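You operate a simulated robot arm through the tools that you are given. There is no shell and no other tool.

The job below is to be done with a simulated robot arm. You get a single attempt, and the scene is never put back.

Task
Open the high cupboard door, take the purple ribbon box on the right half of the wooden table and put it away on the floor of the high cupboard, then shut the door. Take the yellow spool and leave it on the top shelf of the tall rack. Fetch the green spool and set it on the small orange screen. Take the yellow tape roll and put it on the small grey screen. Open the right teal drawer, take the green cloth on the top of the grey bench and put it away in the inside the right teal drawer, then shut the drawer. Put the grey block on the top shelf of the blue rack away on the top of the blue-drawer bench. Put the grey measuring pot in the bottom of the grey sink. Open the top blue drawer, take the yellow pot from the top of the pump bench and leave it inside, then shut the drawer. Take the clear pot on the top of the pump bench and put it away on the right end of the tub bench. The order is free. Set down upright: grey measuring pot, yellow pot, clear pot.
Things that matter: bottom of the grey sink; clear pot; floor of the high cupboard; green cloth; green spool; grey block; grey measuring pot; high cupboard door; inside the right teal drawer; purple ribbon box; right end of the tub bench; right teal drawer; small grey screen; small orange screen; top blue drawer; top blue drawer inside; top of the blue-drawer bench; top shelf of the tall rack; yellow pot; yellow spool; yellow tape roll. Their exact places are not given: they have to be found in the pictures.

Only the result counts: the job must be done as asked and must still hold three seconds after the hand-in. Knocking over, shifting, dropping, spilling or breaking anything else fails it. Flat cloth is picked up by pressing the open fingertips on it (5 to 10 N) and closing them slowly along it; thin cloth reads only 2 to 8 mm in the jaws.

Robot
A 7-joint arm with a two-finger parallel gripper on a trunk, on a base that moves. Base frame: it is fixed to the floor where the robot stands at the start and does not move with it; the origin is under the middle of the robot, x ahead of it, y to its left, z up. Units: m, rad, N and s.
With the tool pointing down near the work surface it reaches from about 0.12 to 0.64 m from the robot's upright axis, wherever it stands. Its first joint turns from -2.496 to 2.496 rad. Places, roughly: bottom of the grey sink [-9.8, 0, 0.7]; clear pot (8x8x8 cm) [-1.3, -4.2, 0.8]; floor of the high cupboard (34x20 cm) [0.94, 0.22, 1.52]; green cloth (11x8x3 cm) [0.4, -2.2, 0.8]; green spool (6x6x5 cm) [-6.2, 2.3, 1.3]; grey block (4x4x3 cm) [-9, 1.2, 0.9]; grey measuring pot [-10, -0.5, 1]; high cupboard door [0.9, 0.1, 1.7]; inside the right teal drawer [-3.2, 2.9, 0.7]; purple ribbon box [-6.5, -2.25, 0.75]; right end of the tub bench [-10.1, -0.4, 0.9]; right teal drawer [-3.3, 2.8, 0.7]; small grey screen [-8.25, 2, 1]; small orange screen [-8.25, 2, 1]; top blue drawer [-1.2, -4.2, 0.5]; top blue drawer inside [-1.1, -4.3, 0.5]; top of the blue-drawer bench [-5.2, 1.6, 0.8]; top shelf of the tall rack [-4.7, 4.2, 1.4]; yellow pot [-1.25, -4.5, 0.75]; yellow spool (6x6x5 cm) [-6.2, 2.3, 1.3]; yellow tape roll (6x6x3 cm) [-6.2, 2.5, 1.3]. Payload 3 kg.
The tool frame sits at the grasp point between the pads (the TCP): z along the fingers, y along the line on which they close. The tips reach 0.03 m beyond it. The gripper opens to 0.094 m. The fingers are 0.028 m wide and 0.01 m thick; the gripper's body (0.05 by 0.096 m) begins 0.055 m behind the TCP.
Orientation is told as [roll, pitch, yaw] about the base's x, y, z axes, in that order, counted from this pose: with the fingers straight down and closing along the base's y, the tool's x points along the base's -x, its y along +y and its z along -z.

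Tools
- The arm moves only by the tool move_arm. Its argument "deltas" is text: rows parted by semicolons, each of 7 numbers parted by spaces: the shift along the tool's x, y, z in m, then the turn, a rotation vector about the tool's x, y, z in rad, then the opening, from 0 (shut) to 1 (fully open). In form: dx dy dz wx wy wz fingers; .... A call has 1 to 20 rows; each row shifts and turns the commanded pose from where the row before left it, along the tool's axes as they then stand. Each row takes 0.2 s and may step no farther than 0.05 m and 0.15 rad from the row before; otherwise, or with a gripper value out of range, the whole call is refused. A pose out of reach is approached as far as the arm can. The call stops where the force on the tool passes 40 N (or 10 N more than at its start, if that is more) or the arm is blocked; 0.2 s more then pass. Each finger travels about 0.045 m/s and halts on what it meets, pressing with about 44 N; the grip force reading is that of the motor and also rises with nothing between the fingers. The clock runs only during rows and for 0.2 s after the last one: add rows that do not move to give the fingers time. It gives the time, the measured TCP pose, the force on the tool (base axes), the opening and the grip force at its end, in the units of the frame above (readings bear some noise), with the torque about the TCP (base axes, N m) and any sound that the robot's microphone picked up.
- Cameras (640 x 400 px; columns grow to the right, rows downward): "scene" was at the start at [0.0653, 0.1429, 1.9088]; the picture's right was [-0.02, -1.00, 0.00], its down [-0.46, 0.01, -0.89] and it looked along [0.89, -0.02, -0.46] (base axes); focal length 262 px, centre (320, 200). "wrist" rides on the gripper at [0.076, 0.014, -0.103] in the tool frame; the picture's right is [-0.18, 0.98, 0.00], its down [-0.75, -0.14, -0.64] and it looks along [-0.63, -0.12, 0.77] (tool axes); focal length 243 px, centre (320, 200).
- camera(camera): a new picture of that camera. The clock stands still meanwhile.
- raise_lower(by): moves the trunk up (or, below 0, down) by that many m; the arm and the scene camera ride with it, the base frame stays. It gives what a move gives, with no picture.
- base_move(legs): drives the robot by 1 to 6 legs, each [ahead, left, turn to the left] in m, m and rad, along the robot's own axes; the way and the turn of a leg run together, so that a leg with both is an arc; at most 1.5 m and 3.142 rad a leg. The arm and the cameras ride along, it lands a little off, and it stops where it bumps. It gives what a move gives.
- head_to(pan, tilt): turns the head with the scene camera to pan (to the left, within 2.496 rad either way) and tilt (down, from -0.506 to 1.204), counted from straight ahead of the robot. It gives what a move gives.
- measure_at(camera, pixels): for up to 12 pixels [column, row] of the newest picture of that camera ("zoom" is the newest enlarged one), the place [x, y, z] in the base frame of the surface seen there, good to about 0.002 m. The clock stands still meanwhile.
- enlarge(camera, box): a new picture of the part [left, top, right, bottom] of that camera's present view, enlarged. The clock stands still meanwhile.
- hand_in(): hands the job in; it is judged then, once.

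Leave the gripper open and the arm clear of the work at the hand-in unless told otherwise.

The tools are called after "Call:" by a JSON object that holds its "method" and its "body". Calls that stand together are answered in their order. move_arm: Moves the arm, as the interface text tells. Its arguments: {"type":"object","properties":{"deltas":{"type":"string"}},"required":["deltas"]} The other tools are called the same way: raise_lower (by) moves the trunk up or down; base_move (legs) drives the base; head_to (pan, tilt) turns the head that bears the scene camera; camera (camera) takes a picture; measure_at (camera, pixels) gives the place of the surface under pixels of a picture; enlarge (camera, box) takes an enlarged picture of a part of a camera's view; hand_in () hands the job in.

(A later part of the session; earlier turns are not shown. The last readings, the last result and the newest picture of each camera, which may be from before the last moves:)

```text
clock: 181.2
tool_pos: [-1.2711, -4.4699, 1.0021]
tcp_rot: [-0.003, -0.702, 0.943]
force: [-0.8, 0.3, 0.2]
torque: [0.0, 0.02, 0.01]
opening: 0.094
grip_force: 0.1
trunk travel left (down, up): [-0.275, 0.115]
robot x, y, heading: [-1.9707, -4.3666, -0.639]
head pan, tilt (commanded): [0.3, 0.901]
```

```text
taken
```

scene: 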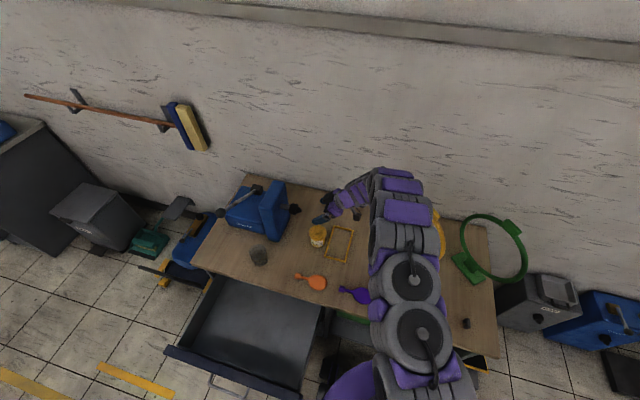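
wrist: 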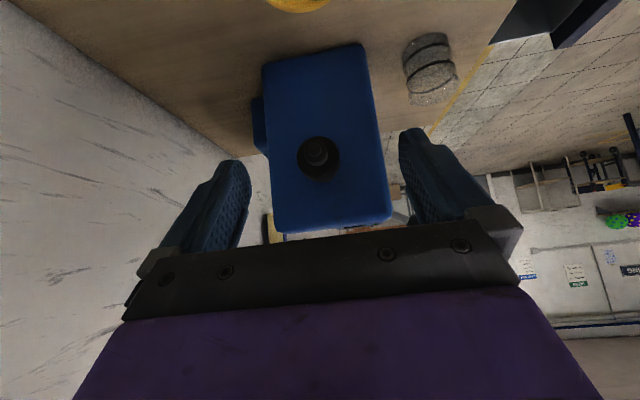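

The knob is 10 cm ahead of the fingers — clear. Pot offset: 17 mm ahead, 1 mm lateral, as planned. Descend to z≈0.86 and check.

Call:
{"method": "move_arm", "body": {"deltas": "0.0183 0 0.0217 0 0 0 1;0.0183 0 0.0217 0 0 0 1;0.0183 0 0.0217 0 0 0 1;0.0183 0 0.0217 0 0 0 1;0.0183 0 0.0217 0 0 0 1;0 0 0 0 0 0 1;0 0 0 0 0 0 1;0 0 0 0 0 0 1"}}

Call:
{"method": "camera", "body": {"camera": "wrist"}}

Call:
{"method": "enlarge", "body": {"camera": "scene", "box": [270, 180, 410, 290]}}

```text
clock: 182.9
tool_pos: [-1.2706, -4.4716, 0.8616]
tcp_rot: [-0.003, -0.7, 0.942]
force: [0.4, -0.2, -0.6]
torque: [0.0, 0.01, -0.01]
opening: 0.0942
grip_force: 0.0
trunk travel left (down, up): [-0.275, 0.115]
robot x, y, heading: [-1.9668, -4.367, -0.642]
head pan, tilt (commanded): [0.3, 0.901]
```

```text
taken
```

wrist: 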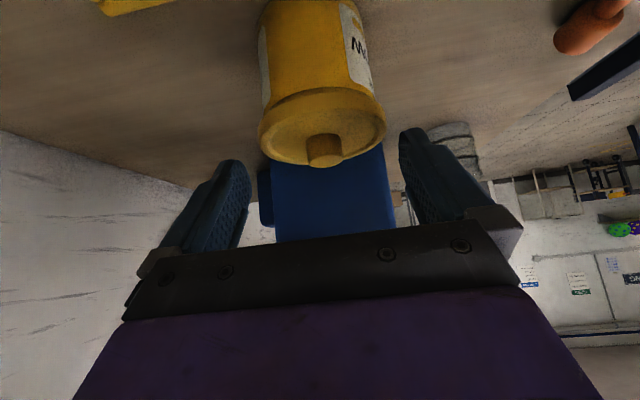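

```text
3.64 times, centred on (340, 235) of scene
```

zoom: 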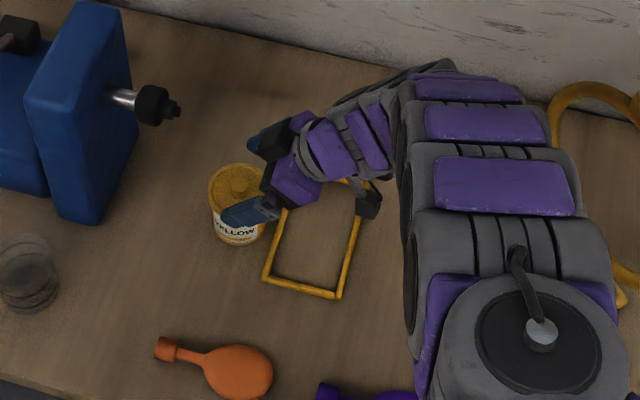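

Well centred (lid 258–385 px between finger tips 249 and 400). Descend 7.3 cm more, slowly.

Call:
{"method": "move_arm", "body": {"deltas": "0.0119 0 0.0141 0 0 0 1;0.0119 0 0.0141 0 0 0 1;0 0 0 0 0 0 1"}}

Call:
{"method": "camera", "body": {"camera": "wrist"}}

```text
clock: 183.8
tool_pos: [-1.2709, -4.4722, 0.8228]
tcp_rot: [-0.005, -0.701, 0.942]
force: [0.5, 0.1, -0.3]
torque: [0.02, 0.03, 0.03]
opening: 0.0938
grip_force: 0.0
trunk travel left (down, up): [-0.275, 0.115]
robot x, y, heading: [-1.9686, -4.3697, -0.639]
head pan, tilt (commanded): [0.3, 0.901]
```

```text
taken
```

wrist: 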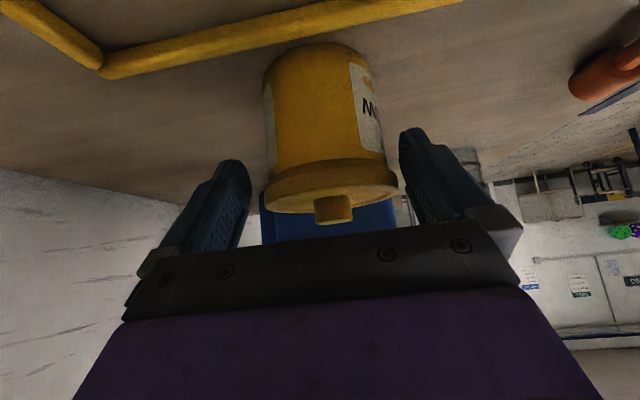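

Call:
{"method": "measure_at", "body": {"camera": "wrist", "pixels": [[272, 190], [392, 182], [335, 205], [270, 120], [385, 120], [320, 100], [330, 170]]}}

```text
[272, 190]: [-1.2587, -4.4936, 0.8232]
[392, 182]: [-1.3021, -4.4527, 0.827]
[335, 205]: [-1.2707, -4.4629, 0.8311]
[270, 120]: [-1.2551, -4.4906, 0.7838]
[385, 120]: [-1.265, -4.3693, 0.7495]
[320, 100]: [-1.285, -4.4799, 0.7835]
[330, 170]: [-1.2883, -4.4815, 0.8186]
```

Refined pot centre (-1.2597,-4.453). Small correction (2 mm lateral, 4 mm forward) and down to z≈0.789.

Call:
{"method": "move_arm", "body": {"deltas": "0.008 0.002 0.0155 0 0 0 1;0.0113 0 0.0134 0 0 0 1;0 0 0 0 0 0 1;0 0 0 0 0 0 1"}}

Call:
{"method": "camera", "body": {"camera": "wrist"}}

```text
clock: 184.8
tool_pos: [-1.27, -4.4668, 0.8055]
tcp_rot: [-0.004, -0.699, 0.943]
force: [-0.5, 0.6, -0.1]
torque: [0.01, 0.02, 0.01]
opening: 0.0939
grip_force: 0.0
out of reach, approached as far as the arm can: row 2
trunk travel left (down, up): [-0.275, 0.115]
robot x, y, heading: [-1.9718, -4.3689, -0.641]
head pan, tilt (commanded): [0.3, 0.901]
```

```text
taken
```

wrist: 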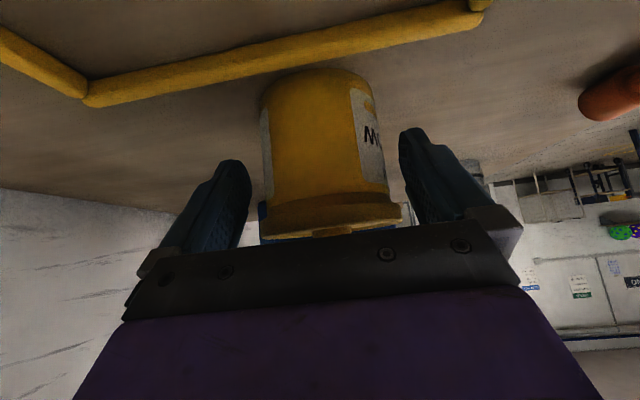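

Arm's low limit here; I'll use the trunk to lower the last 1.7 cm.

Call:
{"method": "raise_lower", "body": {"by": -0.017}}

Call:
{"method": "camera", "body": {"camera": "wrist"}}

Call:
{"method": "enlarge", "body": {"camera": "scene", "box": [270, 180, 410, 290]}}

```text
clock: 185.4
tool_pos: [-1.2684, -4.4671, 0.7887]
tcp_rot: [-0.002, -0.7, 0.941]
force: [0.6, 0.1, -0.2]
torque: [-0.01, 0.0, 0.01]
opening: 0.094
grip_force: 0.0
trunk travel left (down, up): [-0.258, 0.132]
robot x, y, heading: [-1.9689, -4.3688, -0.64]
head pan, tilt (commanded): [0.3, 0.901]
```

```text
taken
```

wrist: 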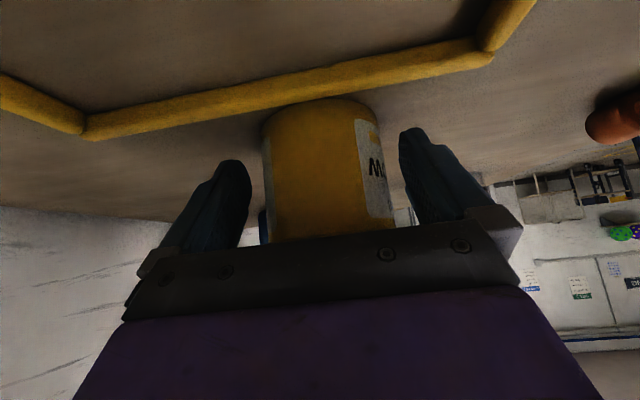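

```text
3.64 times, centred on (340, 235) of scene
```

zoom: 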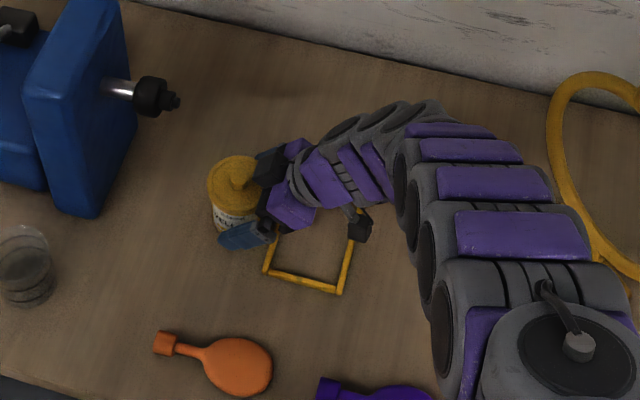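

Lateral error ~1 mm. I'll back off 3 mm for rim clearance and close on the body.

Call:
{"method": "move_arm", "body": {"deltas": "0.0023 0 -0.0019 0 0 0 1;0 0 0 0 0 0 0.9;0 0 0 0 0 0 0.8;0 0 0 0 0 0 0.7;0 0 0 0 0 0 0.7;0 0 0 0 0 0 0.7"}}

Call:
{"method": "camera", "body": {"camera": "wrist"}}

```text
clock: 186.8
tool_pos: [-1.2711, -4.4697, 0.7884]
tcp_rot: [-0.003, -0.7, 0.942]
force: [0.1, 0.6, 0.4]
torque: [0.1, 0.01, 0.0]
opening: 0.072
grip_force: 44.1
trunk travel left (down, up): [-0.258, 0.132]
robot x, y, heading: [-1.9701, -4.3694, -0.636]
head pan, tilt (commanded): [0.3, 0.901]
```

```text
taken
```

wrist: 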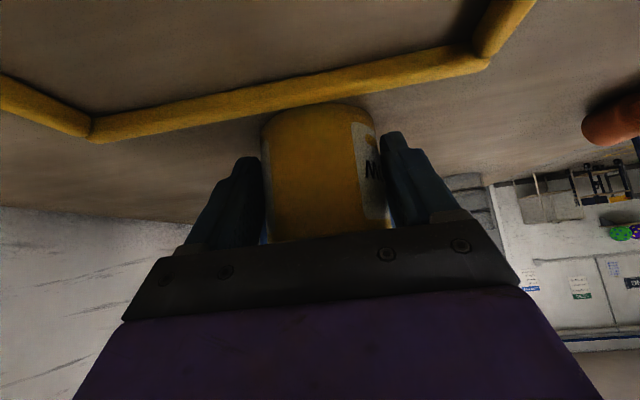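

Gripped the body at 0.072 m, no snap. Lift 5 cm with the trunk and check.

Call:
{"method": "raise_lower", "body": {"by": 0.05}}

Call:
{"method": "camera", "body": {"camera": "wrist"}}

Call:
{"method": "enlarge", "body": {"camera": "scene", "box": [270, 180, 410, 290]}}

```text
clock: 187.7
tool_pos: [-1.2722, -4.4696, 0.8374]
tcp_rot: [-0.002, -0.701, 0.942]
force: [-0.2, 0.2, -1.5]
torque: [-0.05, 0.01, -0.03]
opening: 0.0724
grip_force: 43.7
trunk travel left (down, up): [-0.308, 0.082]
robot x, y, heading: [-1.9681, -4.3709, -0.639]
head pan, tilt (commanded): [0.3, 0.901]
```

```text
taken
```

wrist: 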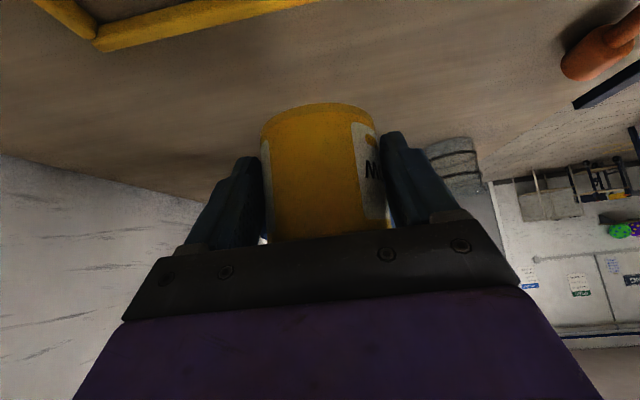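

```text
3.64 times, centred on (340, 235) of scene
```

zoom: 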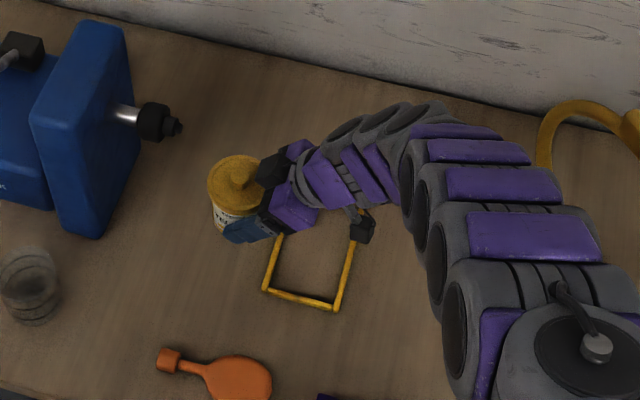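

The pot is lifted cleanly. Raise the trunk 8 cm more, then drive back 0.245 m and left 0.175 m to bring the pot over the open drawer.

Call:
{"method": "raise_lower", "body": {"by": 0.08}}

Call:
{"method": "base_move", "body": {"legs": [[-0.245, 0, 0], [0, 0.175, 0.01]]}}

Call:
{"method": "camera", "body": {"camera": "scene"}}

```text
clock: 188.9
tool_pos: [-1.2707, -4.4699, 0.9189]
tcp_rot: [-0.002, -0.702, 0.943]
force: [-0.2, 0.4, -1.7]
torque: [-0.01, 0.03, 0.01]
opening: 0.072
grip_force: 44.4
trunk travel left (down, up): [-0.388, 0.002]
robot x, y, heading: [-1.9701, -4.3667, -0.638]
head pan, tilt (commanded): [0.3, 0.901]
```

```text
clock: 191.7
tool_pos: [-1.3691, -4.1925, 0.9232]
tcp_rot: [-0.003, -0.713, 0.95]
force: [1.6, -1.7, -1.5]
torque: [0.03, 0.04, 0.07]
opening: 0.0723
grip_force: 43.8
trunk travel left (down, up): [-0.388, 0.002]
robot x, y, heading: [-2.0616, -4.0849, -0.635]
head pan, tilt (commanded): [0.3, 0.901]
```

```text
taken
```

scene: 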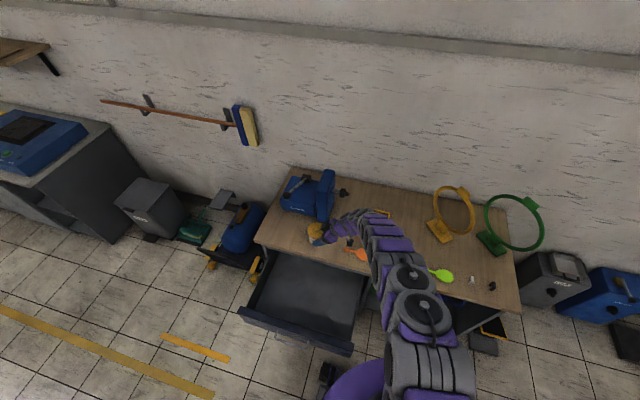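

TCP is at n=-1.352, u=4.20. Now bring the pot 0.177 m toward the robot, over the drawer opening.

Call:
{"method": "move_arm", "body": {"deltas": "0 0.0443 0 0 0 0 0.7;0 0.0443 0 0 0 0 0.7;0 0.0443 0 0 0 0 0.7;0 0.0443 0 0 0 0 0.7;0 0 0 0 0 0 0.7;0 0 0 0 0 0 0.7"}}

Call:
{"method": "camera", "body": {"camera": "scene"}}

Call:
{"method": "enlarge", "body": {"camera": "scene", "box": [230, 190, 430, 350]}}

```text
clock: 193.1
tool_pos: [-1.5099, -4.0813, 0.9217]
tcp_rot: [-0.01, -0.701, 0.95]
force: [0.8, -0.4, -2.7]
torque: [0.03, 0.0, -0.02]
opening: 0.0721
grip_force: 44.4
trunk travel left (down, up): [-0.388, 0.002]
robot x, y, heading: [-2.0653, -4.0887, -0.633]
head pan, tilt (commanded): [0.3, 0.901]
```

```text
taken
```

scene: 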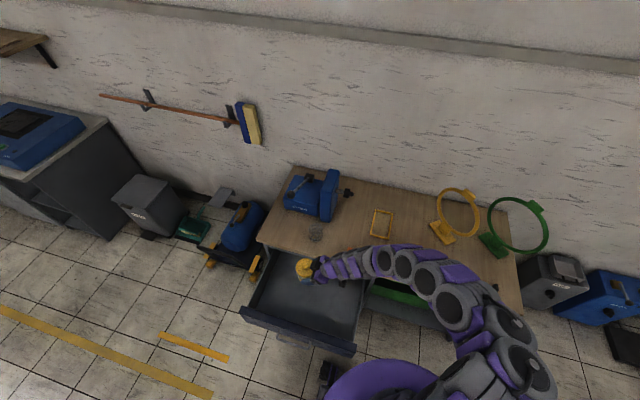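

```text
2.50 times, centred on (330, 270) of scene
```

zoom: 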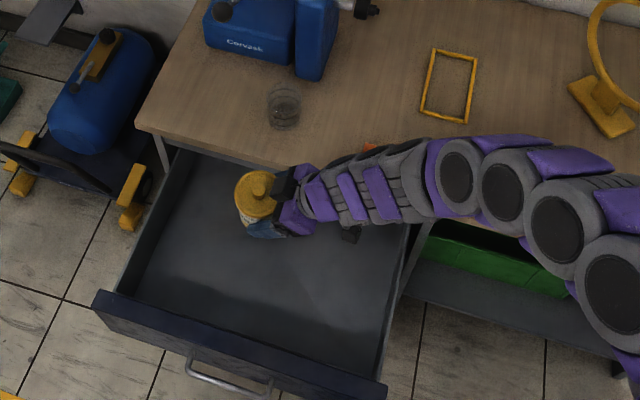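

I'll check where the forearm is before lowering — it must not meet the bench's front edge or the drawer's side.

Call:
{"method": "measure_at", "body": {"camera": "zoom", "pixels": [[320, 195], [360, 150], [380, 190], [410, 150], [460, 140], [460, 180], [530, 160], [560, 225], [610, 170], [610, 280], [255, 185], [350, 235]]}}

```text
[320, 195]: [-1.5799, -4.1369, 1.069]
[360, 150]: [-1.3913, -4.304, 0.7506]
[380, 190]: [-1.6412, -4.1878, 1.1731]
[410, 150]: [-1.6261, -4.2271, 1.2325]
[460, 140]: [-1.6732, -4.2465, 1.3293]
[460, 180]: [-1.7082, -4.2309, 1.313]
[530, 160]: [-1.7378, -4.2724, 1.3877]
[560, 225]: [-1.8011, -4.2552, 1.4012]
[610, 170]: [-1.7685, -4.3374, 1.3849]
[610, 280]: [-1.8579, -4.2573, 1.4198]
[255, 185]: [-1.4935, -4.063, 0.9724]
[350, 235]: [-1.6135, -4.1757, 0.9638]
```

The forearm rises steeply away from the hand, so it will clear. Lower by trunk 0.25 m first.

Call:
{"method": "raise_lower", "body": {"by": -0.25}}

Call:
{"method": "camera", "body": {"camera": "scene"}}

```text
clock: 195.7
tool_pos: [-1.511, -4.0834, 0.6716]
tcp_rot: [-0.007, -0.703, 0.95]
force: [-0.9, -1.0, -2.6]
torque: [0.0, 0.0, 0.02]
opening: 0.072
grip_force: 43.9
trunk travel left (down, up): [-0.138, 0.252]
robot x, y, heading: [-2.065, -4.0894, -0.634]
head pan, tilt (commanded): [0.3, 0.901]
```

```text
taken
```

scene: 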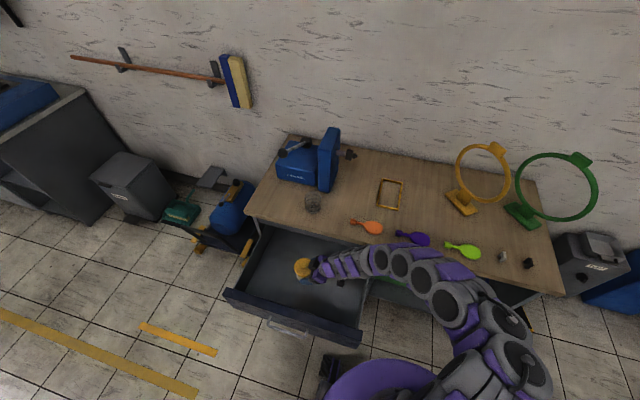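

Lower the trunk 0.13 m more, then the last centimetres by arm until light contact.

Call:
{"method": "raise_lower", "body": {"by": -0.13}}

Call:
{"method": "move_arm", "body": {"deltas": "0.0064 0 0.0077 0 0 0 0.7;0.0064 0 0.0077 0 0 0 0.7;0.0032 0 0.0038 0 0 0 0.7;0 0 0 0 0 0 0.7"}}

Call:
{"method": "camera", "body": {"camera": "wrist"}}

Call:
{"method": "enlarge", "body": {"camera": "scene", "box": [220, 190, 420, 350]}}

```text
clock: 197.3
tool_pos: [-1.5074, -4.0785, 0.5398]
tcp_rot: [-0.006, -0.701, 0.953]
force: [0.7, -0.6, -1.8]
torque: [-0.02, 0.02, 0.05]
opening: 0.0718
grip_force: 44.3
trunk travel left (down, up): [-0.008, 0.382]
robot x, y, heading: [-2.0634, -4.0914, -0.632]
head pan, tilt (commanded): [0.3, 0.901]
```

```text
clock: 198.3
tool_pos: [-1.5057, -4.0766, 0.5138]
tcp_rot: [-0.007, -0.694, 0.95]
force: [1.0, 0.1, -2.3]
torque: [-0.01, 0.01, -0.01]
opening: 0.0719
grip_force: 44.2
trunk travel left (down, up): [-0.008, 0.382]
robot x, y, heading: [-2.0629, -4.0899, -0.634]
head pan, tilt (commanded): [0.3, 0.901]
```

```text
taken
```

wrist: 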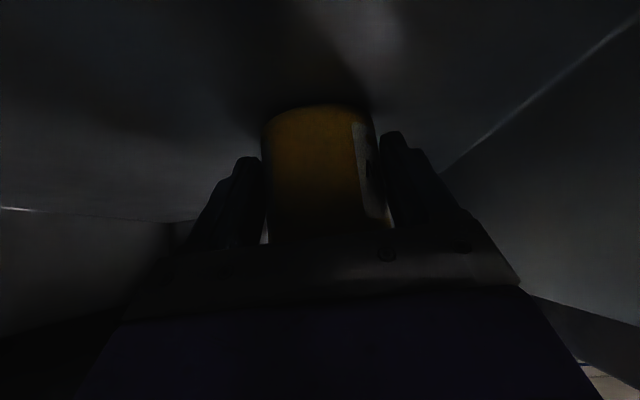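

```text
2.50 times, centred on (320, 270) of scene
```

zoom: 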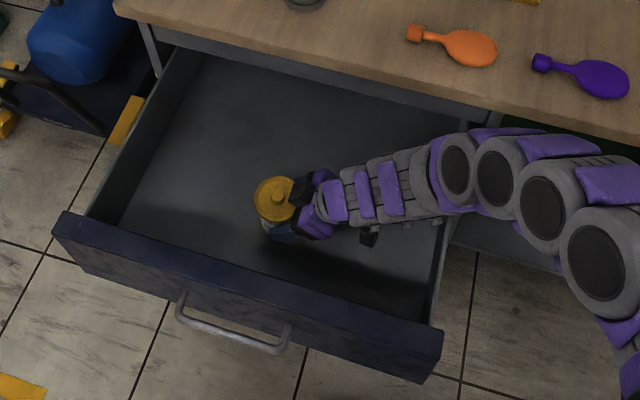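

3 mm to go. Lower in 2 mm steps, then release.

Call:
{"method": "move_arm", "body": {"deltas": "0.0013 0 0.0015 0 0 0 0.7;0.0013 0 0.0015 0 0 0 0.7;0 0 0 0 0 0 0.7"}}

```text
clock: 199.1
tool_pos: [-1.5056, -4.0751, 0.5115]
tcp_rot: [-0.009, -0.697, 0.953]
force: [5.4, 2.9, 19.1]
torque: [0.86, 0.02, -0.11]
opening: 0.0718
grip_force: 44.4
trunk travel left (down, up): [-0.008, 0.382]
robot x, y, heading: [-2.0567, -4.0884, -0.631]
head pan, tilt (commanded): [0.3, 0.901]
```

Contact felt (19 N). Release, then rise straight up with the trunk.

Call:
{"method": "move_arm", "body": {"deltas": "-0.001 0 -0.0012 0 0 0 0.85;0 0 0 0 0 0 1;0 0 0 0 0 0 1;0 0 0 0 0 0 1;0 0 0 0 0 0 1"}}

Call:
{"method": "raise_lower", "body": {"by": 0.06}}

Call:
{"method": "enlarge", "body": {"camera": "scene", "box": [220, 190, 420, 350]}}

```text
clock: 200.3
tool_pos: [-1.5053, -4.0746, 0.5103]
tcp_rot: [-0.007, -0.695, 0.949]
force: [1.1, 0.7, -0.1]
torque: [-0.01, -0.01, -0.01]
opening: 0.0938
grip_force: 0.2
trunk travel left (down, up): [-0.008, 0.382]
robot x, y, heading: [-2.0594, -4.0874, -0.63]
head pan, tilt (commanded): [0.3, 0.901]
```

```text
clock: 201.3
tool_pos: [-1.5052, -4.0748, 0.571]
tcp_rot: [-0.007, -0.693, 0.95]
force: [-0.1, 0.0, 0.6]
torque: [0.02, 0.02, 0.0]
opening: 0.094
grip_force: 0.1
trunk travel left (down, up): [-0.068, 0.322]
robot x, y, heading: [-2.0637, -4.0877, -0.638]
head pan, tilt (commanded): [0.3, 0.901]
```

```text
2.50 times, centred on (320, 270) of scene
```

zoom: 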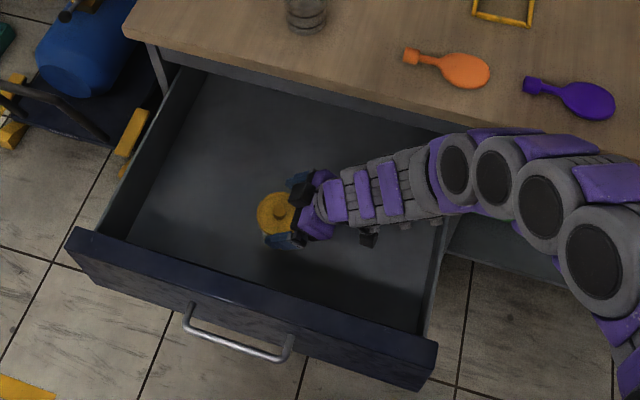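

Rising cleanly; the pot stays in the drawer. Continue up.

Call:
{"method": "raise_lower", "body": {"by": 0.3}}

Call:
{"method": "camera", "body": {"camera": "wrist"}}

Call:
{"method": "enlarge", "body": {"camera": "scene", "box": [220, 190, 420, 350]}}

```text
clock: 204.3
tool_pos: [-1.5056, -4.075, 0.8696]
tcp_rot: [-0.007, -0.694, 0.951]
force: [0.2, 0.6, 0.0]
torque: [0.03, 0.01, -0.02]
opening: 0.0937
grip_force: 0.0
trunk travel left (down, up): [-0.368, 0.022]
robot x, y, heading: [-2.0583, -4.0881, -0.632]
head pan, tilt (commanded): [0.3, 0.901]
```

```text
taken
```

wrist: 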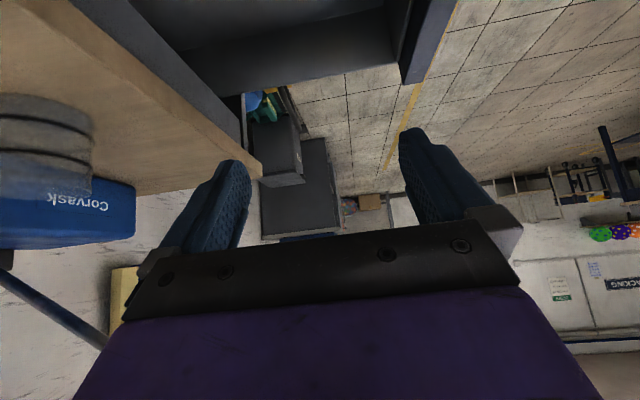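

```text
2.50 times, centred on (320, 270) of scene
```

zoom: 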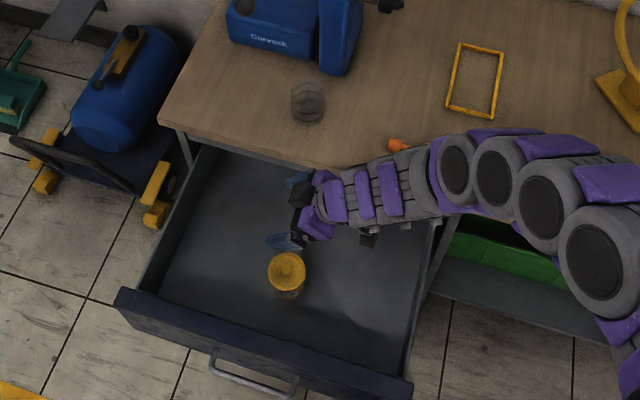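

The pot stands upright with its lid on. Now reorient the tool: untilt and yaw back to face forward.

Call:
{"method": "move_arm", "body": {"deltas": "0 0 0 0 0.139 0 0.5;0 0 0 0 0.139 0 0.2;0 0 0 0 0.139 0 0;0 0 0 0 0.139 0 0;0 0 0 0 0.139 0 0;0 0 0 0 0 0.144 0;0 0 0 0 0 0.144 0;0 0 0 0 0 0.144 0;0 0 0 0 0 0.144 0;0 0 0 0 0 0.144 0;0 0 0 0 0 0.144 0;0 0 0 0 0 0.144 0;0 0 0 0 0 0.144 0;0 0 0 0 0 0.144 0;0 0 0 0 0 0.144 0;0 0 0 0 0 0.144 0"}}

Call:
{"method": "camera", "body": {"camera": "scene"}}

```text
clock: 207.7
tool_pos: [-1.5044, -4.0729, 0.8719]
tcp_rot: [-0.001, -0.006, -0.64]
force: [0.1, 0.2, 1.1]
torque: [0.03, 0.01, 0.02]
opening: 0.0
grip_force: 32.7
trunk travel left (down, up): [-0.368, 0.022]
robot x, y, heading: [-2.0613, -4.0896, -0.636]
head pan, tilt (commanded): [0.3, 0.901]
```

```text
taken
```

scene: 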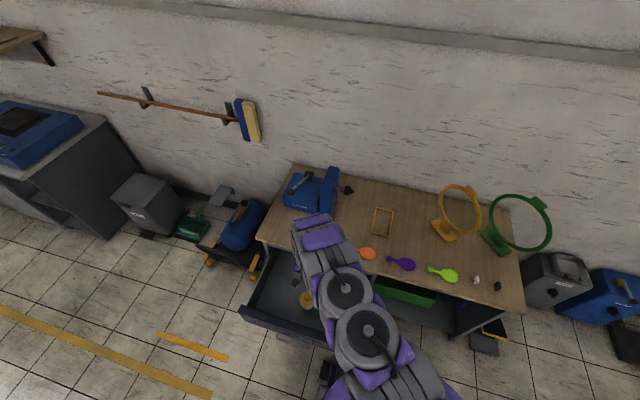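

Call:
{"method": "move_arm", "body": {"deltas": "0 -0.0475 0 0 0 0 0;0 -0.0475 0 0 0 0 0;0 -0.0475 0 0 0 0 0;0 -0.0475 0 0 0 0 0;0 -0.0475 0 0 0 0 0;0 -0.0475 0 0 0 0 0"}}

Call:
{"method": "base_move", "body": {"legs": [[-0.3, 0, 0], [0, 0.3, 0]]}}

Call:
{"method": "head_to", "body": {"pan": 0.1, "tilt": 0.9}}

Call:
{"method": "camera", "body": {"camera": "scene"}}

```text
clock: 209.1
tool_pos: [-1.6769, -4.3061, 0.8715]
tcp_rot: [0.004, -0.006, -0.635]
force: [0.7, -1.3, -0.2]
torque: [-0.03, 0.0, -0.01]
opening: 0.0
grip_force: 33.3
trunk travel left (down, up): [-0.368, 0.022]
robot x, y, heading: [-2.0626, -4.088, -0.633]
head pan, tilt (commanded): [0.3, 0.901]
```

```text
clock: 212.8
tool_pos: [-1.754, -3.901, 0.8733]
tcp_rot: [0.017, -0.007, -0.64]
force: [-0.5, 0.3, 0.6]
torque: [0.0, 0.0, 0.02]
opening: 0.0001
grip_force: 32.8
trunk travel left (down, up): [-0.368, 0.022]
robot x, y, heading: [-2.1328, -3.6759, -0.63]
head pan, tilt (commanded): [0.3, 0.901]
```

```text
clock: 213.5
tool_pos: [-1.7547, -3.8965, 0.8732]
tcp_rot: [0.008, -0.006, -0.641]
force: [0.7, -0.3, 1.0]
torque: [-0.03, -0.01, 0.0]
opening: 0.0
grip_force: 33.1
trunk travel left (down, up): [-0.368, 0.022]
robot x, y, heading: [-2.1374, -3.6762, -0.628]
head pan, tilt (commanded): [0.099, 0.901]
```

```text
taken
```

scene: 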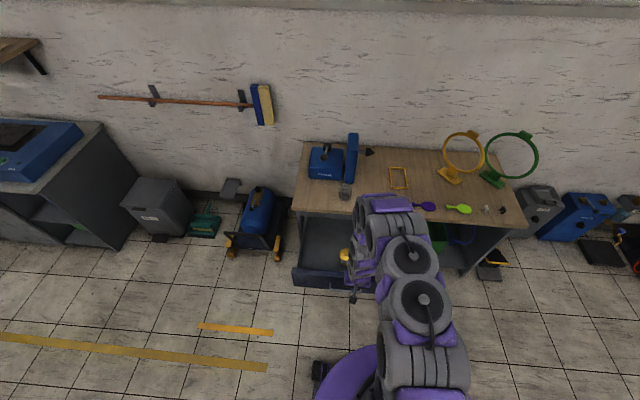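

TCP is in front of the panel (n=-0.866 vs panel −1.005). Lower the trunk 0.26 m so the closed fingers sit just above handle height, then drive forward to push the drawer.

Call:
{"method": "raise_lower", "body": {"by": -0.26}}

Call:
{"method": "base_move", "body": {"legs": [[0.2, 0, 0]]}}

Call:
{"method": "camera", "body": {"camera": "scene"}}

```text
clock: 216.2
tool_pos: [-1.751, -3.8903, 0.6133]
tcp_rot: [0.007, -0.007, -0.638]
force: [-0.1, 1.1, 0.7]
torque: [-0.01, -0.01, 0.0]
opening: 0.0001
grip_force: 33.2
trunk travel left (down, up): [-0.108, 0.282]
robot x, y, heading: [-2.1329, -3.6707, -0.631]
head pan, tilt (commanded): [0.099, 0.901]
```

```text
clock: 217.8
tool_pos: [-1.5864, -4.0063, 0.6129]
tcp_rot: [0.002, -0.006, -0.635]
force: [0.1, -0.4, -0.4]
torque: [-0.01, -0.01, -0.06]
opening: 0.0001
grip_force: 33.3
trunk travel left (down, up): [-0.108, 0.282]
robot x, y, heading: [-1.9708, -3.7895, -0.625]
head pan, tilt (commanded): [0.099, 0.901]
```

```text
taken
```

scene: 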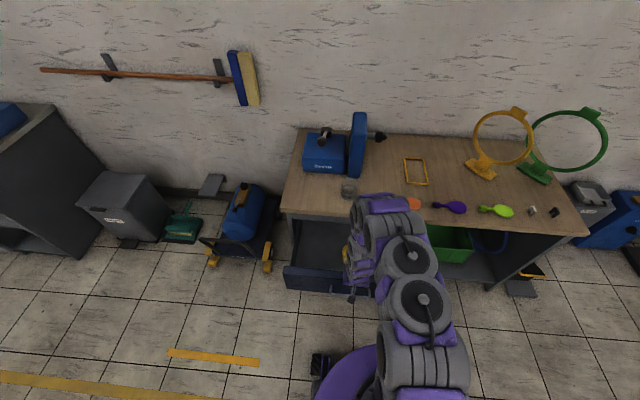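

The drawer slides in easily (pushed ~8 cm). Continue 0.16 m.

Call:
{"method": "base_move", "body": {"legs": [[0.16, 0, 0]]}}

Call:
{"method": "enlarge", "body": {"camera": "scene", "box": [240, 150, 440, 310]}}

```text
clock: 219.2
tool_pos: [-1.4587, -4.1011, 0.6132]
tcp_rot: [0.001, -0.007, -0.637]
force: [-0.8, 0.2, 0.6]
torque: [0.03, 0.02, 0.03]
opening: 0.0
grip_force: 33.2
trunk travel left (down, up): [-0.108, 0.282]
robot x, y, heading: [-1.8406, -3.8889, -0.636]
head pan, tilt (commanded): [0.099, 0.901]
```

```text
2.50 times, centred on (340, 230) of scene
```

zoom: 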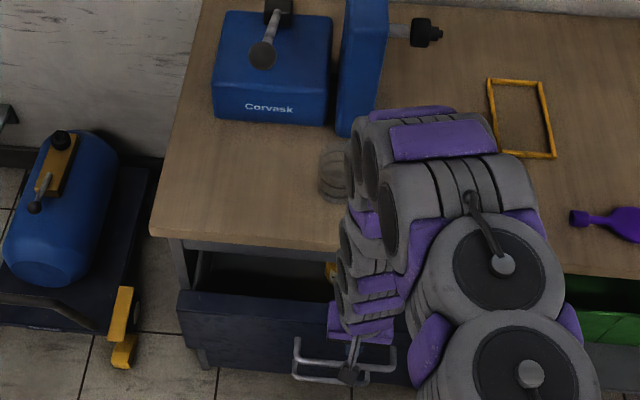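

Nearly closed (9 cm left). The upright hand would meet the bench edge, so I'll back off 2 cm, tilt the tool forward 0.5 rad, and push the last part with the finger tips.

Call:
{"method": "move_arm", "body": {"deltas": "0.025 0 0 0 0 0 0;0 0 0 0 -0.15 0 0;0 0 0 0 -0.15 0 0;0 0 0 0 -0.15 0 0;0 0 0 0 -0.05 0 0;-0.0132 0 0.0072 0 0 0 0;-0.0132 0 0.0072 0 0 0 0;-0.0132 0 0.0072 0 0 0 0;-0.0132 0 0.0072 0 0 0 0;-0.0132 0 0.0072 0 0 0 0;-0.0088 0 0.0048 0 0 0 0"}}

Call:
{"method": "enlarge", "body": {"camera": "scene", "box": [240, 150, 440, 310]}}

```text
clock: 221.6
tool_pos: [-1.4093, -4.1375, 0.6145]
tcp_rot: [0.004, -0.511, -0.64]
force: [0.5, -0.5, -0.4]
torque: [-0.02, -0.02, -0.02]
opening: 0.0
grip_force: 33.6
trunk travel left (down, up): [-0.108, 0.282]
robot x, y, heading: [-1.8424, -3.8828, -0.629]
head pan, tilt (commanded): [0.099, 0.901]
```

```text
2.50 times, centred on (340, 230) of scene
```

zoom: 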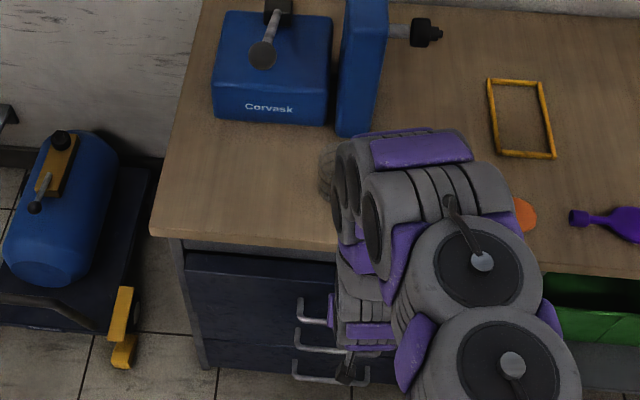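

Almost shut (≈1.5 cm left). Push a bit more in small steps until resistance.

Call:
{"method": "move_arm", "body": {"deltas": "-0.0053 0 0.0029 0 0 0 0;-0.0053 0 0.0029 0 0 0 0;-0.0053 0 0.0029 0 0 0 0;-0.0044 0 0.0024 0 0 0 0;0 0 0 0 0 0 0"}}

Call:
{"method": "measure_at", "body": {"camera": "zoom", "pixels": [[210, 280], [260, 285], [200, 245], [260, 250], [230, 300]]}}

```text
clock: 222.8
tool_pos: [-1.3955, -4.1478, 0.6146]
tcp_rot: [0.001, -0.505, -0.639]
force: [-17.8, 13.2, 7.7]
torque: [0.0, 0.3, 0.06]
opening: 0.0004
grip_force: 32.5
trunk travel left (down, up): [-0.108, 0.282]
robot x, y, heading: [-1.8409, -3.8856, -0.622]
head pan, tilt (commanded): [0.099, 0.901]
```

```text
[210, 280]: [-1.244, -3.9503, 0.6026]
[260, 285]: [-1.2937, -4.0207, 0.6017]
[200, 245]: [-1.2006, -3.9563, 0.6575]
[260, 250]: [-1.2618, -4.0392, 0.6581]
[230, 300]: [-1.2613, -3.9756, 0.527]
```

Firm resistance (22 N): the drawer should be shut. Back off and verify with a new picture.

Call:
{"method": "move_arm", "body": {"deltas": "0.0263 0 -0.0144 0 0 0 0;0.0351 0 -0.0192 0 0 0 0;0.0351 0 -0.0192 0 0 0 0"}}

Call:
{"method": "enlarge", "body": {"camera": "scene", "box": [240, 150, 440, 310]}}

Call:
{"method": "measure_at", "body": {"camera": "zoom", "pixels": [[210, 280], [260, 285], [230, 300], [200, 245], [260, 250], [190, 300]]}}

```text
clock: 223.6
tool_pos: [-1.4836, -4.0829, 0.6136]
tcp_rot: [0.001, -0.51, -0.638]
force: [-0.5, 0.2, -0.2]
torque: [-0.02, 0.0, 0.0]
opening: 0.0002
grip_force: 32.5
trunk travel left (down, up): [-0.108, 0.282]
robot x, y, heading: [-1.8395, -3.8834, -0.631]
head pan, tilt (commanded): [0.099, 0.901]
```

```text
2.50 times, centred on (340, 230) of scene
```

zoom: 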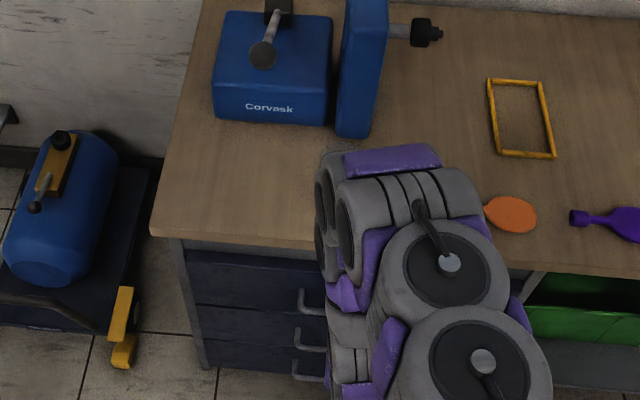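

```text
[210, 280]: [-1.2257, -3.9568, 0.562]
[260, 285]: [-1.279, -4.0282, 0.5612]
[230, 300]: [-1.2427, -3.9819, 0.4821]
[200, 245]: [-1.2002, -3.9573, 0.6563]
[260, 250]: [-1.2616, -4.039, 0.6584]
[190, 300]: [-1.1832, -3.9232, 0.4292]
```

The drawer face is back at its original plane (n≈-1.330): shut. Now the clear pot: raise the trunk and look at it closely.

Call:
{"method": "raise_lower", "body": {"by": 0.28}}

Call:
{"method": "move_arm", "body": {"deltas": "0 0 -0.02 0 0.15 0 0.5;0 0 -0.02 0 0.15 0 1;0 0 -0.02 0 0.15 0 1;0 0 -0.02 0 0.06 0 1;0 0 -0.02 0 0 0 1"}}

Call:
{"method": "camera", "body": {"camera": "wrist"}}

Call:
{"method": "camera", "body": {"camera": "scene"}}

```text
clock: 226.4
tool_pos: [-1.4828, -4.0834, 0.8933]
tcp_rot: [0.004, -0.511, -0.638]
force: [0.3, 0.0, -0.1]
torque: [-0.03, -0.01, 0.0]
opening: 0.0
grip_force: 32.7
trunk travel left (down, up): [-0.388, 0.002]
robot x, y, heading: [-1.839, -3.8875, -0.632]
head pan, tilt (commanded): [0.099, 0.901]
```

```text
clock: 227.6
tool_pos: [-1.5004, -4.0702, 0.9904]
tcp_rot: [0.001, 0.002, -0.637]
force: [-0.3, 0.3, 0.1]
torque: [0.03, 0.01, -0.04]
opening: 0.0938
grip_force: 0.1
trunk travel left (down, up): [-0.388, 0.002]
robot x, y, heading: [-1.8435, -3.8869, -0.629]
head pan, tilt (commanded): [0.099, 0.901]
```

```text
taken
```

wrist: 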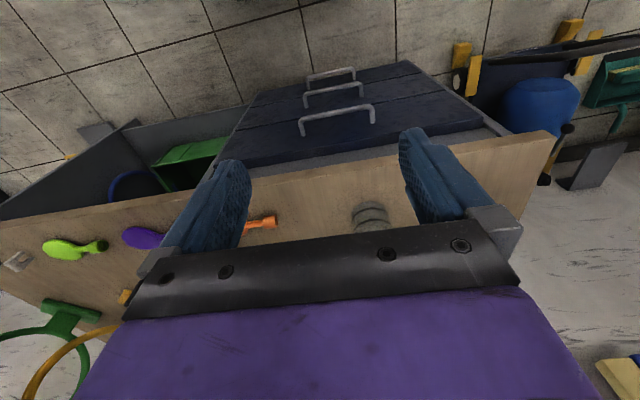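

```text
taken
```

scene: 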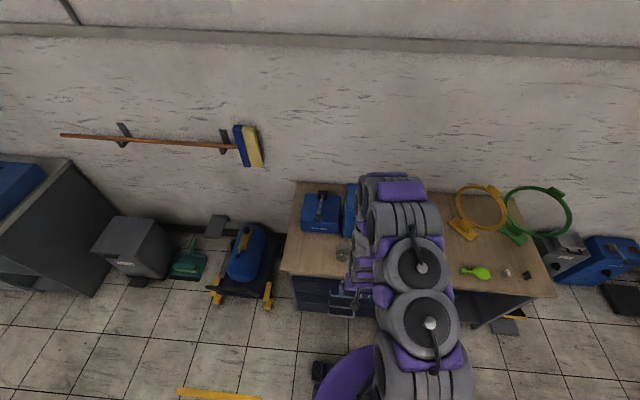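

I'll drive 0.12 m closer and 0.08 m left so the clear pot is straight ahead, then bring the tool near it.

Call:
{"method": "base_move", "body": {"legs": [[0.12, 0.08, 0]]}}

Call:
{"method": "move_arm", "body": {"deltas": "-0.04 0 0 0 0 0 1;-0.03 0 0 0 0 0 1"}}

Call:
{"method": "camera", "body": {"camera": "wrist"}}

```text
clock: 229.0
tool_pos: [-1.3684, -4.091, 0.9894]
tcp_rot: [0.019, 0.0, -0.64]
force: [-0.5, -0.7, 0.2]
torque: [0.04, -0.02, -0.03]
opening: 0.094
grip_force: 0.0
trunk travel left (down, up): [-0.388, 0.002]
robot x, y, heading: [-1.6988, -3.8898, -0.627]
head pan, tilt (commanded): [0.099, 0.901]
```

```text
clock: 229.6
tool_pos: [-1.3078, -4.1273, 0.9892]
tcp_rot: [0.006, 0.0, -0.643]
force: [-0.2, -0.7, -0.4]
torque: [0.0, 0.0, -0.01]
opening: 0.094
grip_force: 0.0
trunk travel left (down, up): [-0.388, 0.002]
robot x, y, heading: [-1.7031, -3.8938, -0.631]
head pan, tilt (commanded): [0.099, 0.901]
```

```text
taken
```

wrist: 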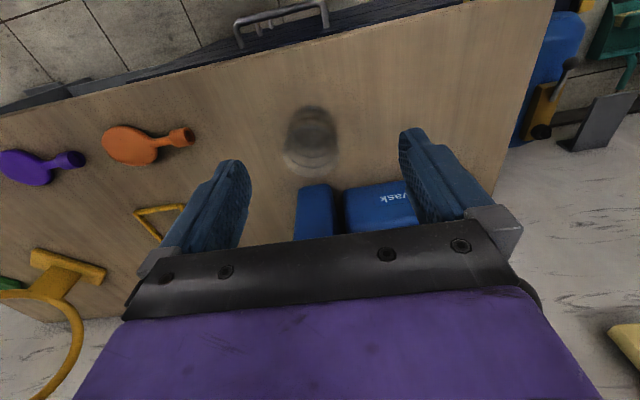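

The pump's handle ball is just to the gripper's left at (530,290). I'll zoom on the clear pot and measure both.

Call:
{"method": "enlarge", "body": {"camera": "wrist", "box": [240, 70, 440, 230]}}

Call:
{"method": "measure_at", "body": {"camera": "wrist", "pixels": [[530, 290], [537, 300], [312, 110], [337, 135], [287, 145], [300, 170], [320, 172], [310, 150], [312, 130], [320, 190], [350, 195], [325, 145]]}}

```text
2.50 times, centred on (340, 150) of wrist
```

zoom: 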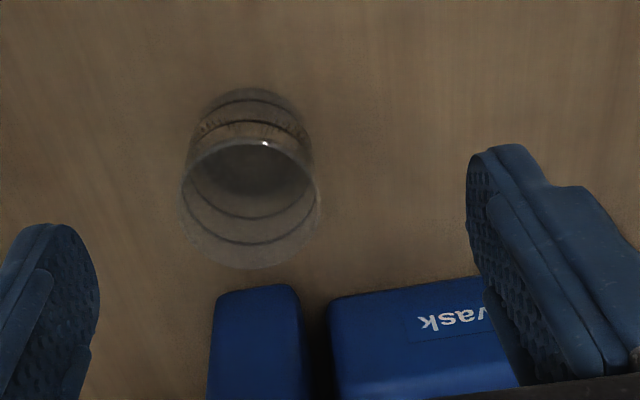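

```text
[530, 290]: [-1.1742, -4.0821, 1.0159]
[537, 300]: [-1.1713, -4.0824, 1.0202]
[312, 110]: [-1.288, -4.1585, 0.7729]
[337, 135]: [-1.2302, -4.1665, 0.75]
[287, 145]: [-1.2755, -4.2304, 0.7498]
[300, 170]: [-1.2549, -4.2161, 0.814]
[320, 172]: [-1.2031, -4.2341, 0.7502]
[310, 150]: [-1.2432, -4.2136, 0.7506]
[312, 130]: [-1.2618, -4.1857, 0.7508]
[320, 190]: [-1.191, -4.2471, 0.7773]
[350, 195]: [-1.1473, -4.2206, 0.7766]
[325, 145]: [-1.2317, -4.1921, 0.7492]
```

The clear pot is an open jar, ~7 cm wide, centre ≈(-1.268,-4.185); the pump's handle ball is at u≈3.996, 14 cm to its left. Move right 2.2 cm then forward 6.6 cm above the pot with a slight tilt, and re-look.

Call:
{"method": "move_arm", "body": {"deltas": "0 -0.0223 0 0 0 0 1;-0.033 0 0 0 -0.075 0 1;-0.0335 0 0.0025 0 -0.075 0 1;0 0 0 0 0 0 1;0 0 0 0 0 0 1"}}

Call:
{"method": "raise_lower", "body": {"by": -0.1}}

Call:
{"method": "camera", "body": {"camera": "wrist"}}

Call:
{"method": "camera", "body": {"camera": "scene"}}

```text
clock: 230.8
tool_pos: [-1.2685, -4.1836, 0.9917]
tcp_rot: [0.009, -0.149, -0.641]
force: [-0.3, -0.6, -0.2]
torque: [0.07, -0.01, 0.0]
opening: 0.0939
grip_force: 0.1
trunk travel left (down, up): [-0.388, 0.002]
robot x, y, heading: [-1.7026, -3.8943, -0.631]
head pan, tilt (commanded): [0.099, 0.901]
```

```text
clock: 232.1
tool_pos: [-1.2625, -4.174, 0.8912]
tcp_rot: [-0.002, -0.151, -0.639]
force: [-0.6, 0.4, 0.2]
torque: [-0.04, 0.03, 0.01]
opening: 0.0938
grip_force: 0.0
trunk travel left (down, up): [-0.288, 0.102]
robot x, y, heading: [-1.7018, -3.89, -0.626]
head pan, tilt (commanded): [0.099, 0.901]
```

```text
taken
```

wrist: 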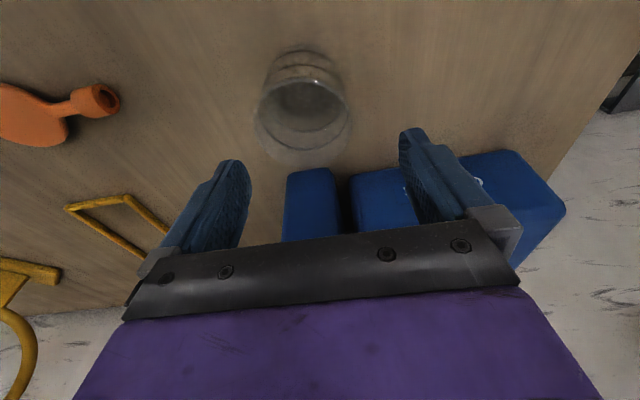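

```text
taken
```

scene: 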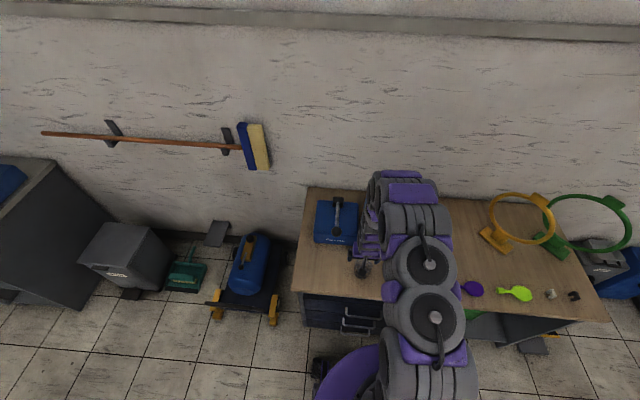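

Call:
{"method": "move_arm", "body": {"deltas": "0 -0.009 0 0 0 0 1;0 0 0 0 0 0 1;0 0 0 0 0 0 1;0 0 0 0 0 0 1;0 0 0 0 0 0 1"}}

Call:
{"method": "enlarge", "body": {"camera": "wrist", "box": [200, 20, 440, 220]}}

```text
clock: 233.3
tool_pos: [-1.2708, -4.1865, 0.8914]
tcp_rot: [0.003, -0.149, -0.643]
force: [-0.2, -0.6, 0.4]
torque: [0.02, -0.01, -0.01]
opening: 0.094
grip_force: 0.0
trunk travel left (down, up): [-0.288, 0.102]
robot x, y, heading: [-1.698, -3.892, -0.627]
head pan, tilt (commanded): [0.099, 0.901]
```

```text
2.00 times, centred on (320, 120) of wrist
```

zoom: 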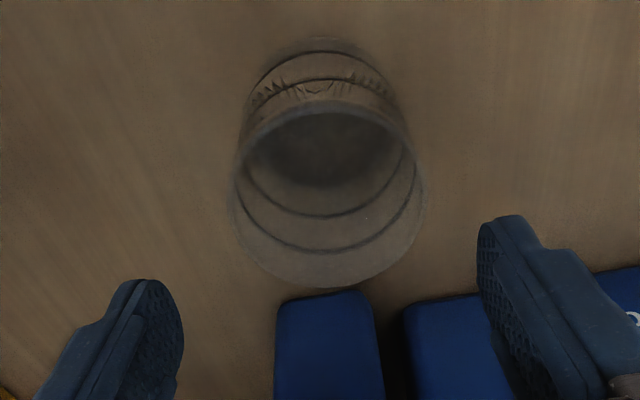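

Now centred within 4 mm. Descend 10 cm around the jar.

Call:
{"method": "move_arm", "body": {"deltas": "0.0037 0.001 0.0247 0 0 0 1;0.0037 0.001 0.0247 0 0 0 1;0.0037 0.001 0.0247 0 0 0 1;0.0037 0.001 0.0247 0 0 0 1;0 0 0 0 0 0 1;0 0 0 0 0 0 1"}}

Call:
{"method": "camera", "body": {"camera": "wrist"}}

```text
clock: 234.7
tool_pos: [-1.2654, -4.1807, 0.7904]
tcp_rot: [0.0, -0.149, -0.642]
force: [0.4, 0.1, 0.8]
torque: [-0.01, -0.03, 0.0]
opening: 0.0941
grip_force: 0.1
trunk travel left (down, up): [-0.288, 0.102]
robot x, y, heading: [-1.7029, -3.8936, -0.629]
head pan, tilt (commanded): [0.099, 0.901]
```

```text
taken
```

wrist: 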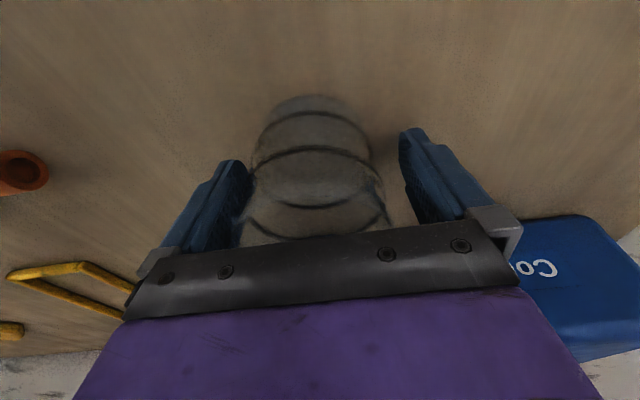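

The jar sits between the fingers. Close gradually and watch the opening and force.

Call:
{"method": "move_arm", "body": {"deltas": "0 -0.002 0 0 0 0 0.9;0 0 0 0 0 0 0.8;0 0 0 0 0 0 0.75;0 0 0 0 0 0 0.72;0 0 0 0 0 0 0.72"}}

```text
clock: 235.9
tool_pos: [-1.2662, -4.1831, 0.7914]
tcp_rot: [0.0, -0.15, -0.64]
force: [-0.7, -0.8, 0.2]
torque: [0.01, 0.02, 0.05]
opening: 0.0728
grip_force: 43.6
trunk travel left (down, up): [-0.288, 0.102]
robot x, y, heading: [-1.6991, -3.8936, -0.627]
head pan, tilt (commanded): [0.099, 0.901]
```

Gripped at 0.0728 m, no sound. Lift 4 cm and check.

Call:
{"method": "move_arm", "body": {"deltas": "-0.003 0 -0.0198 0 0 0 0.72;-0.003 0 -0.0198 0 0 0 0.72;0 0 0 0 0 0 0.72"}}

Call:
{"method": "camera", "body": {"camera": "wrist"}}

Call:
{"method": "enlarge", "body": {"camera": "scene", "box": [290, 180, 450, 310]}}

```text
clock: 236.7
tool_pos: [-1.2675, -4.1845, 0.8307]
tcp_rot: [0.001, -0.15, -0.642]
force: [-0.7, 0.0, -0.5]
torque: [-0.01, 0.03, -0.03]
opening: 0.0726
grip_force: 44.0
trunk travel left (down, up): [-0.288, 0.102]
robot x, y, heading: [-1.7044, -3.8953, -0.628]
head pan, tilt (commanded): [0.099, 0.901]
```

```text
taken
```

wrist: 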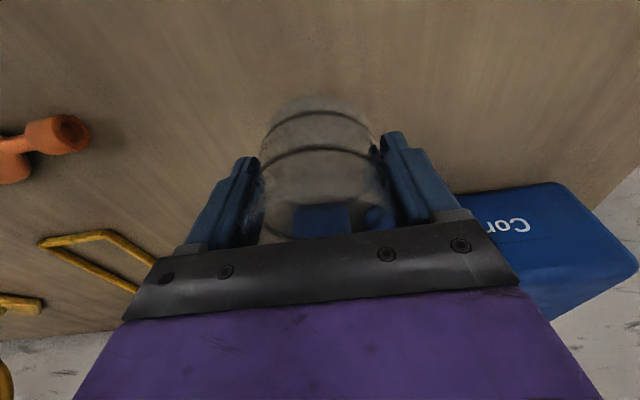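

```text
3.08 times, centred on (370, 245) of scene
```

zoom: 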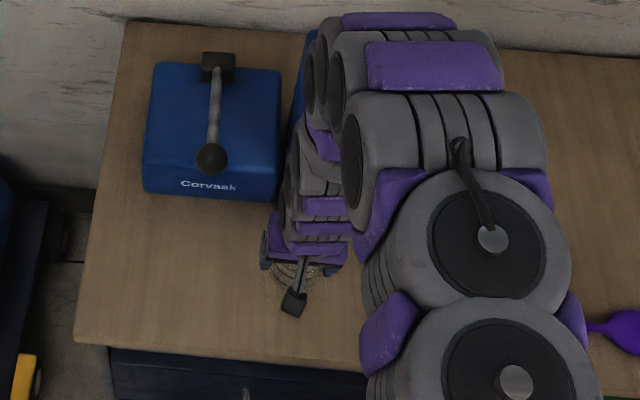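

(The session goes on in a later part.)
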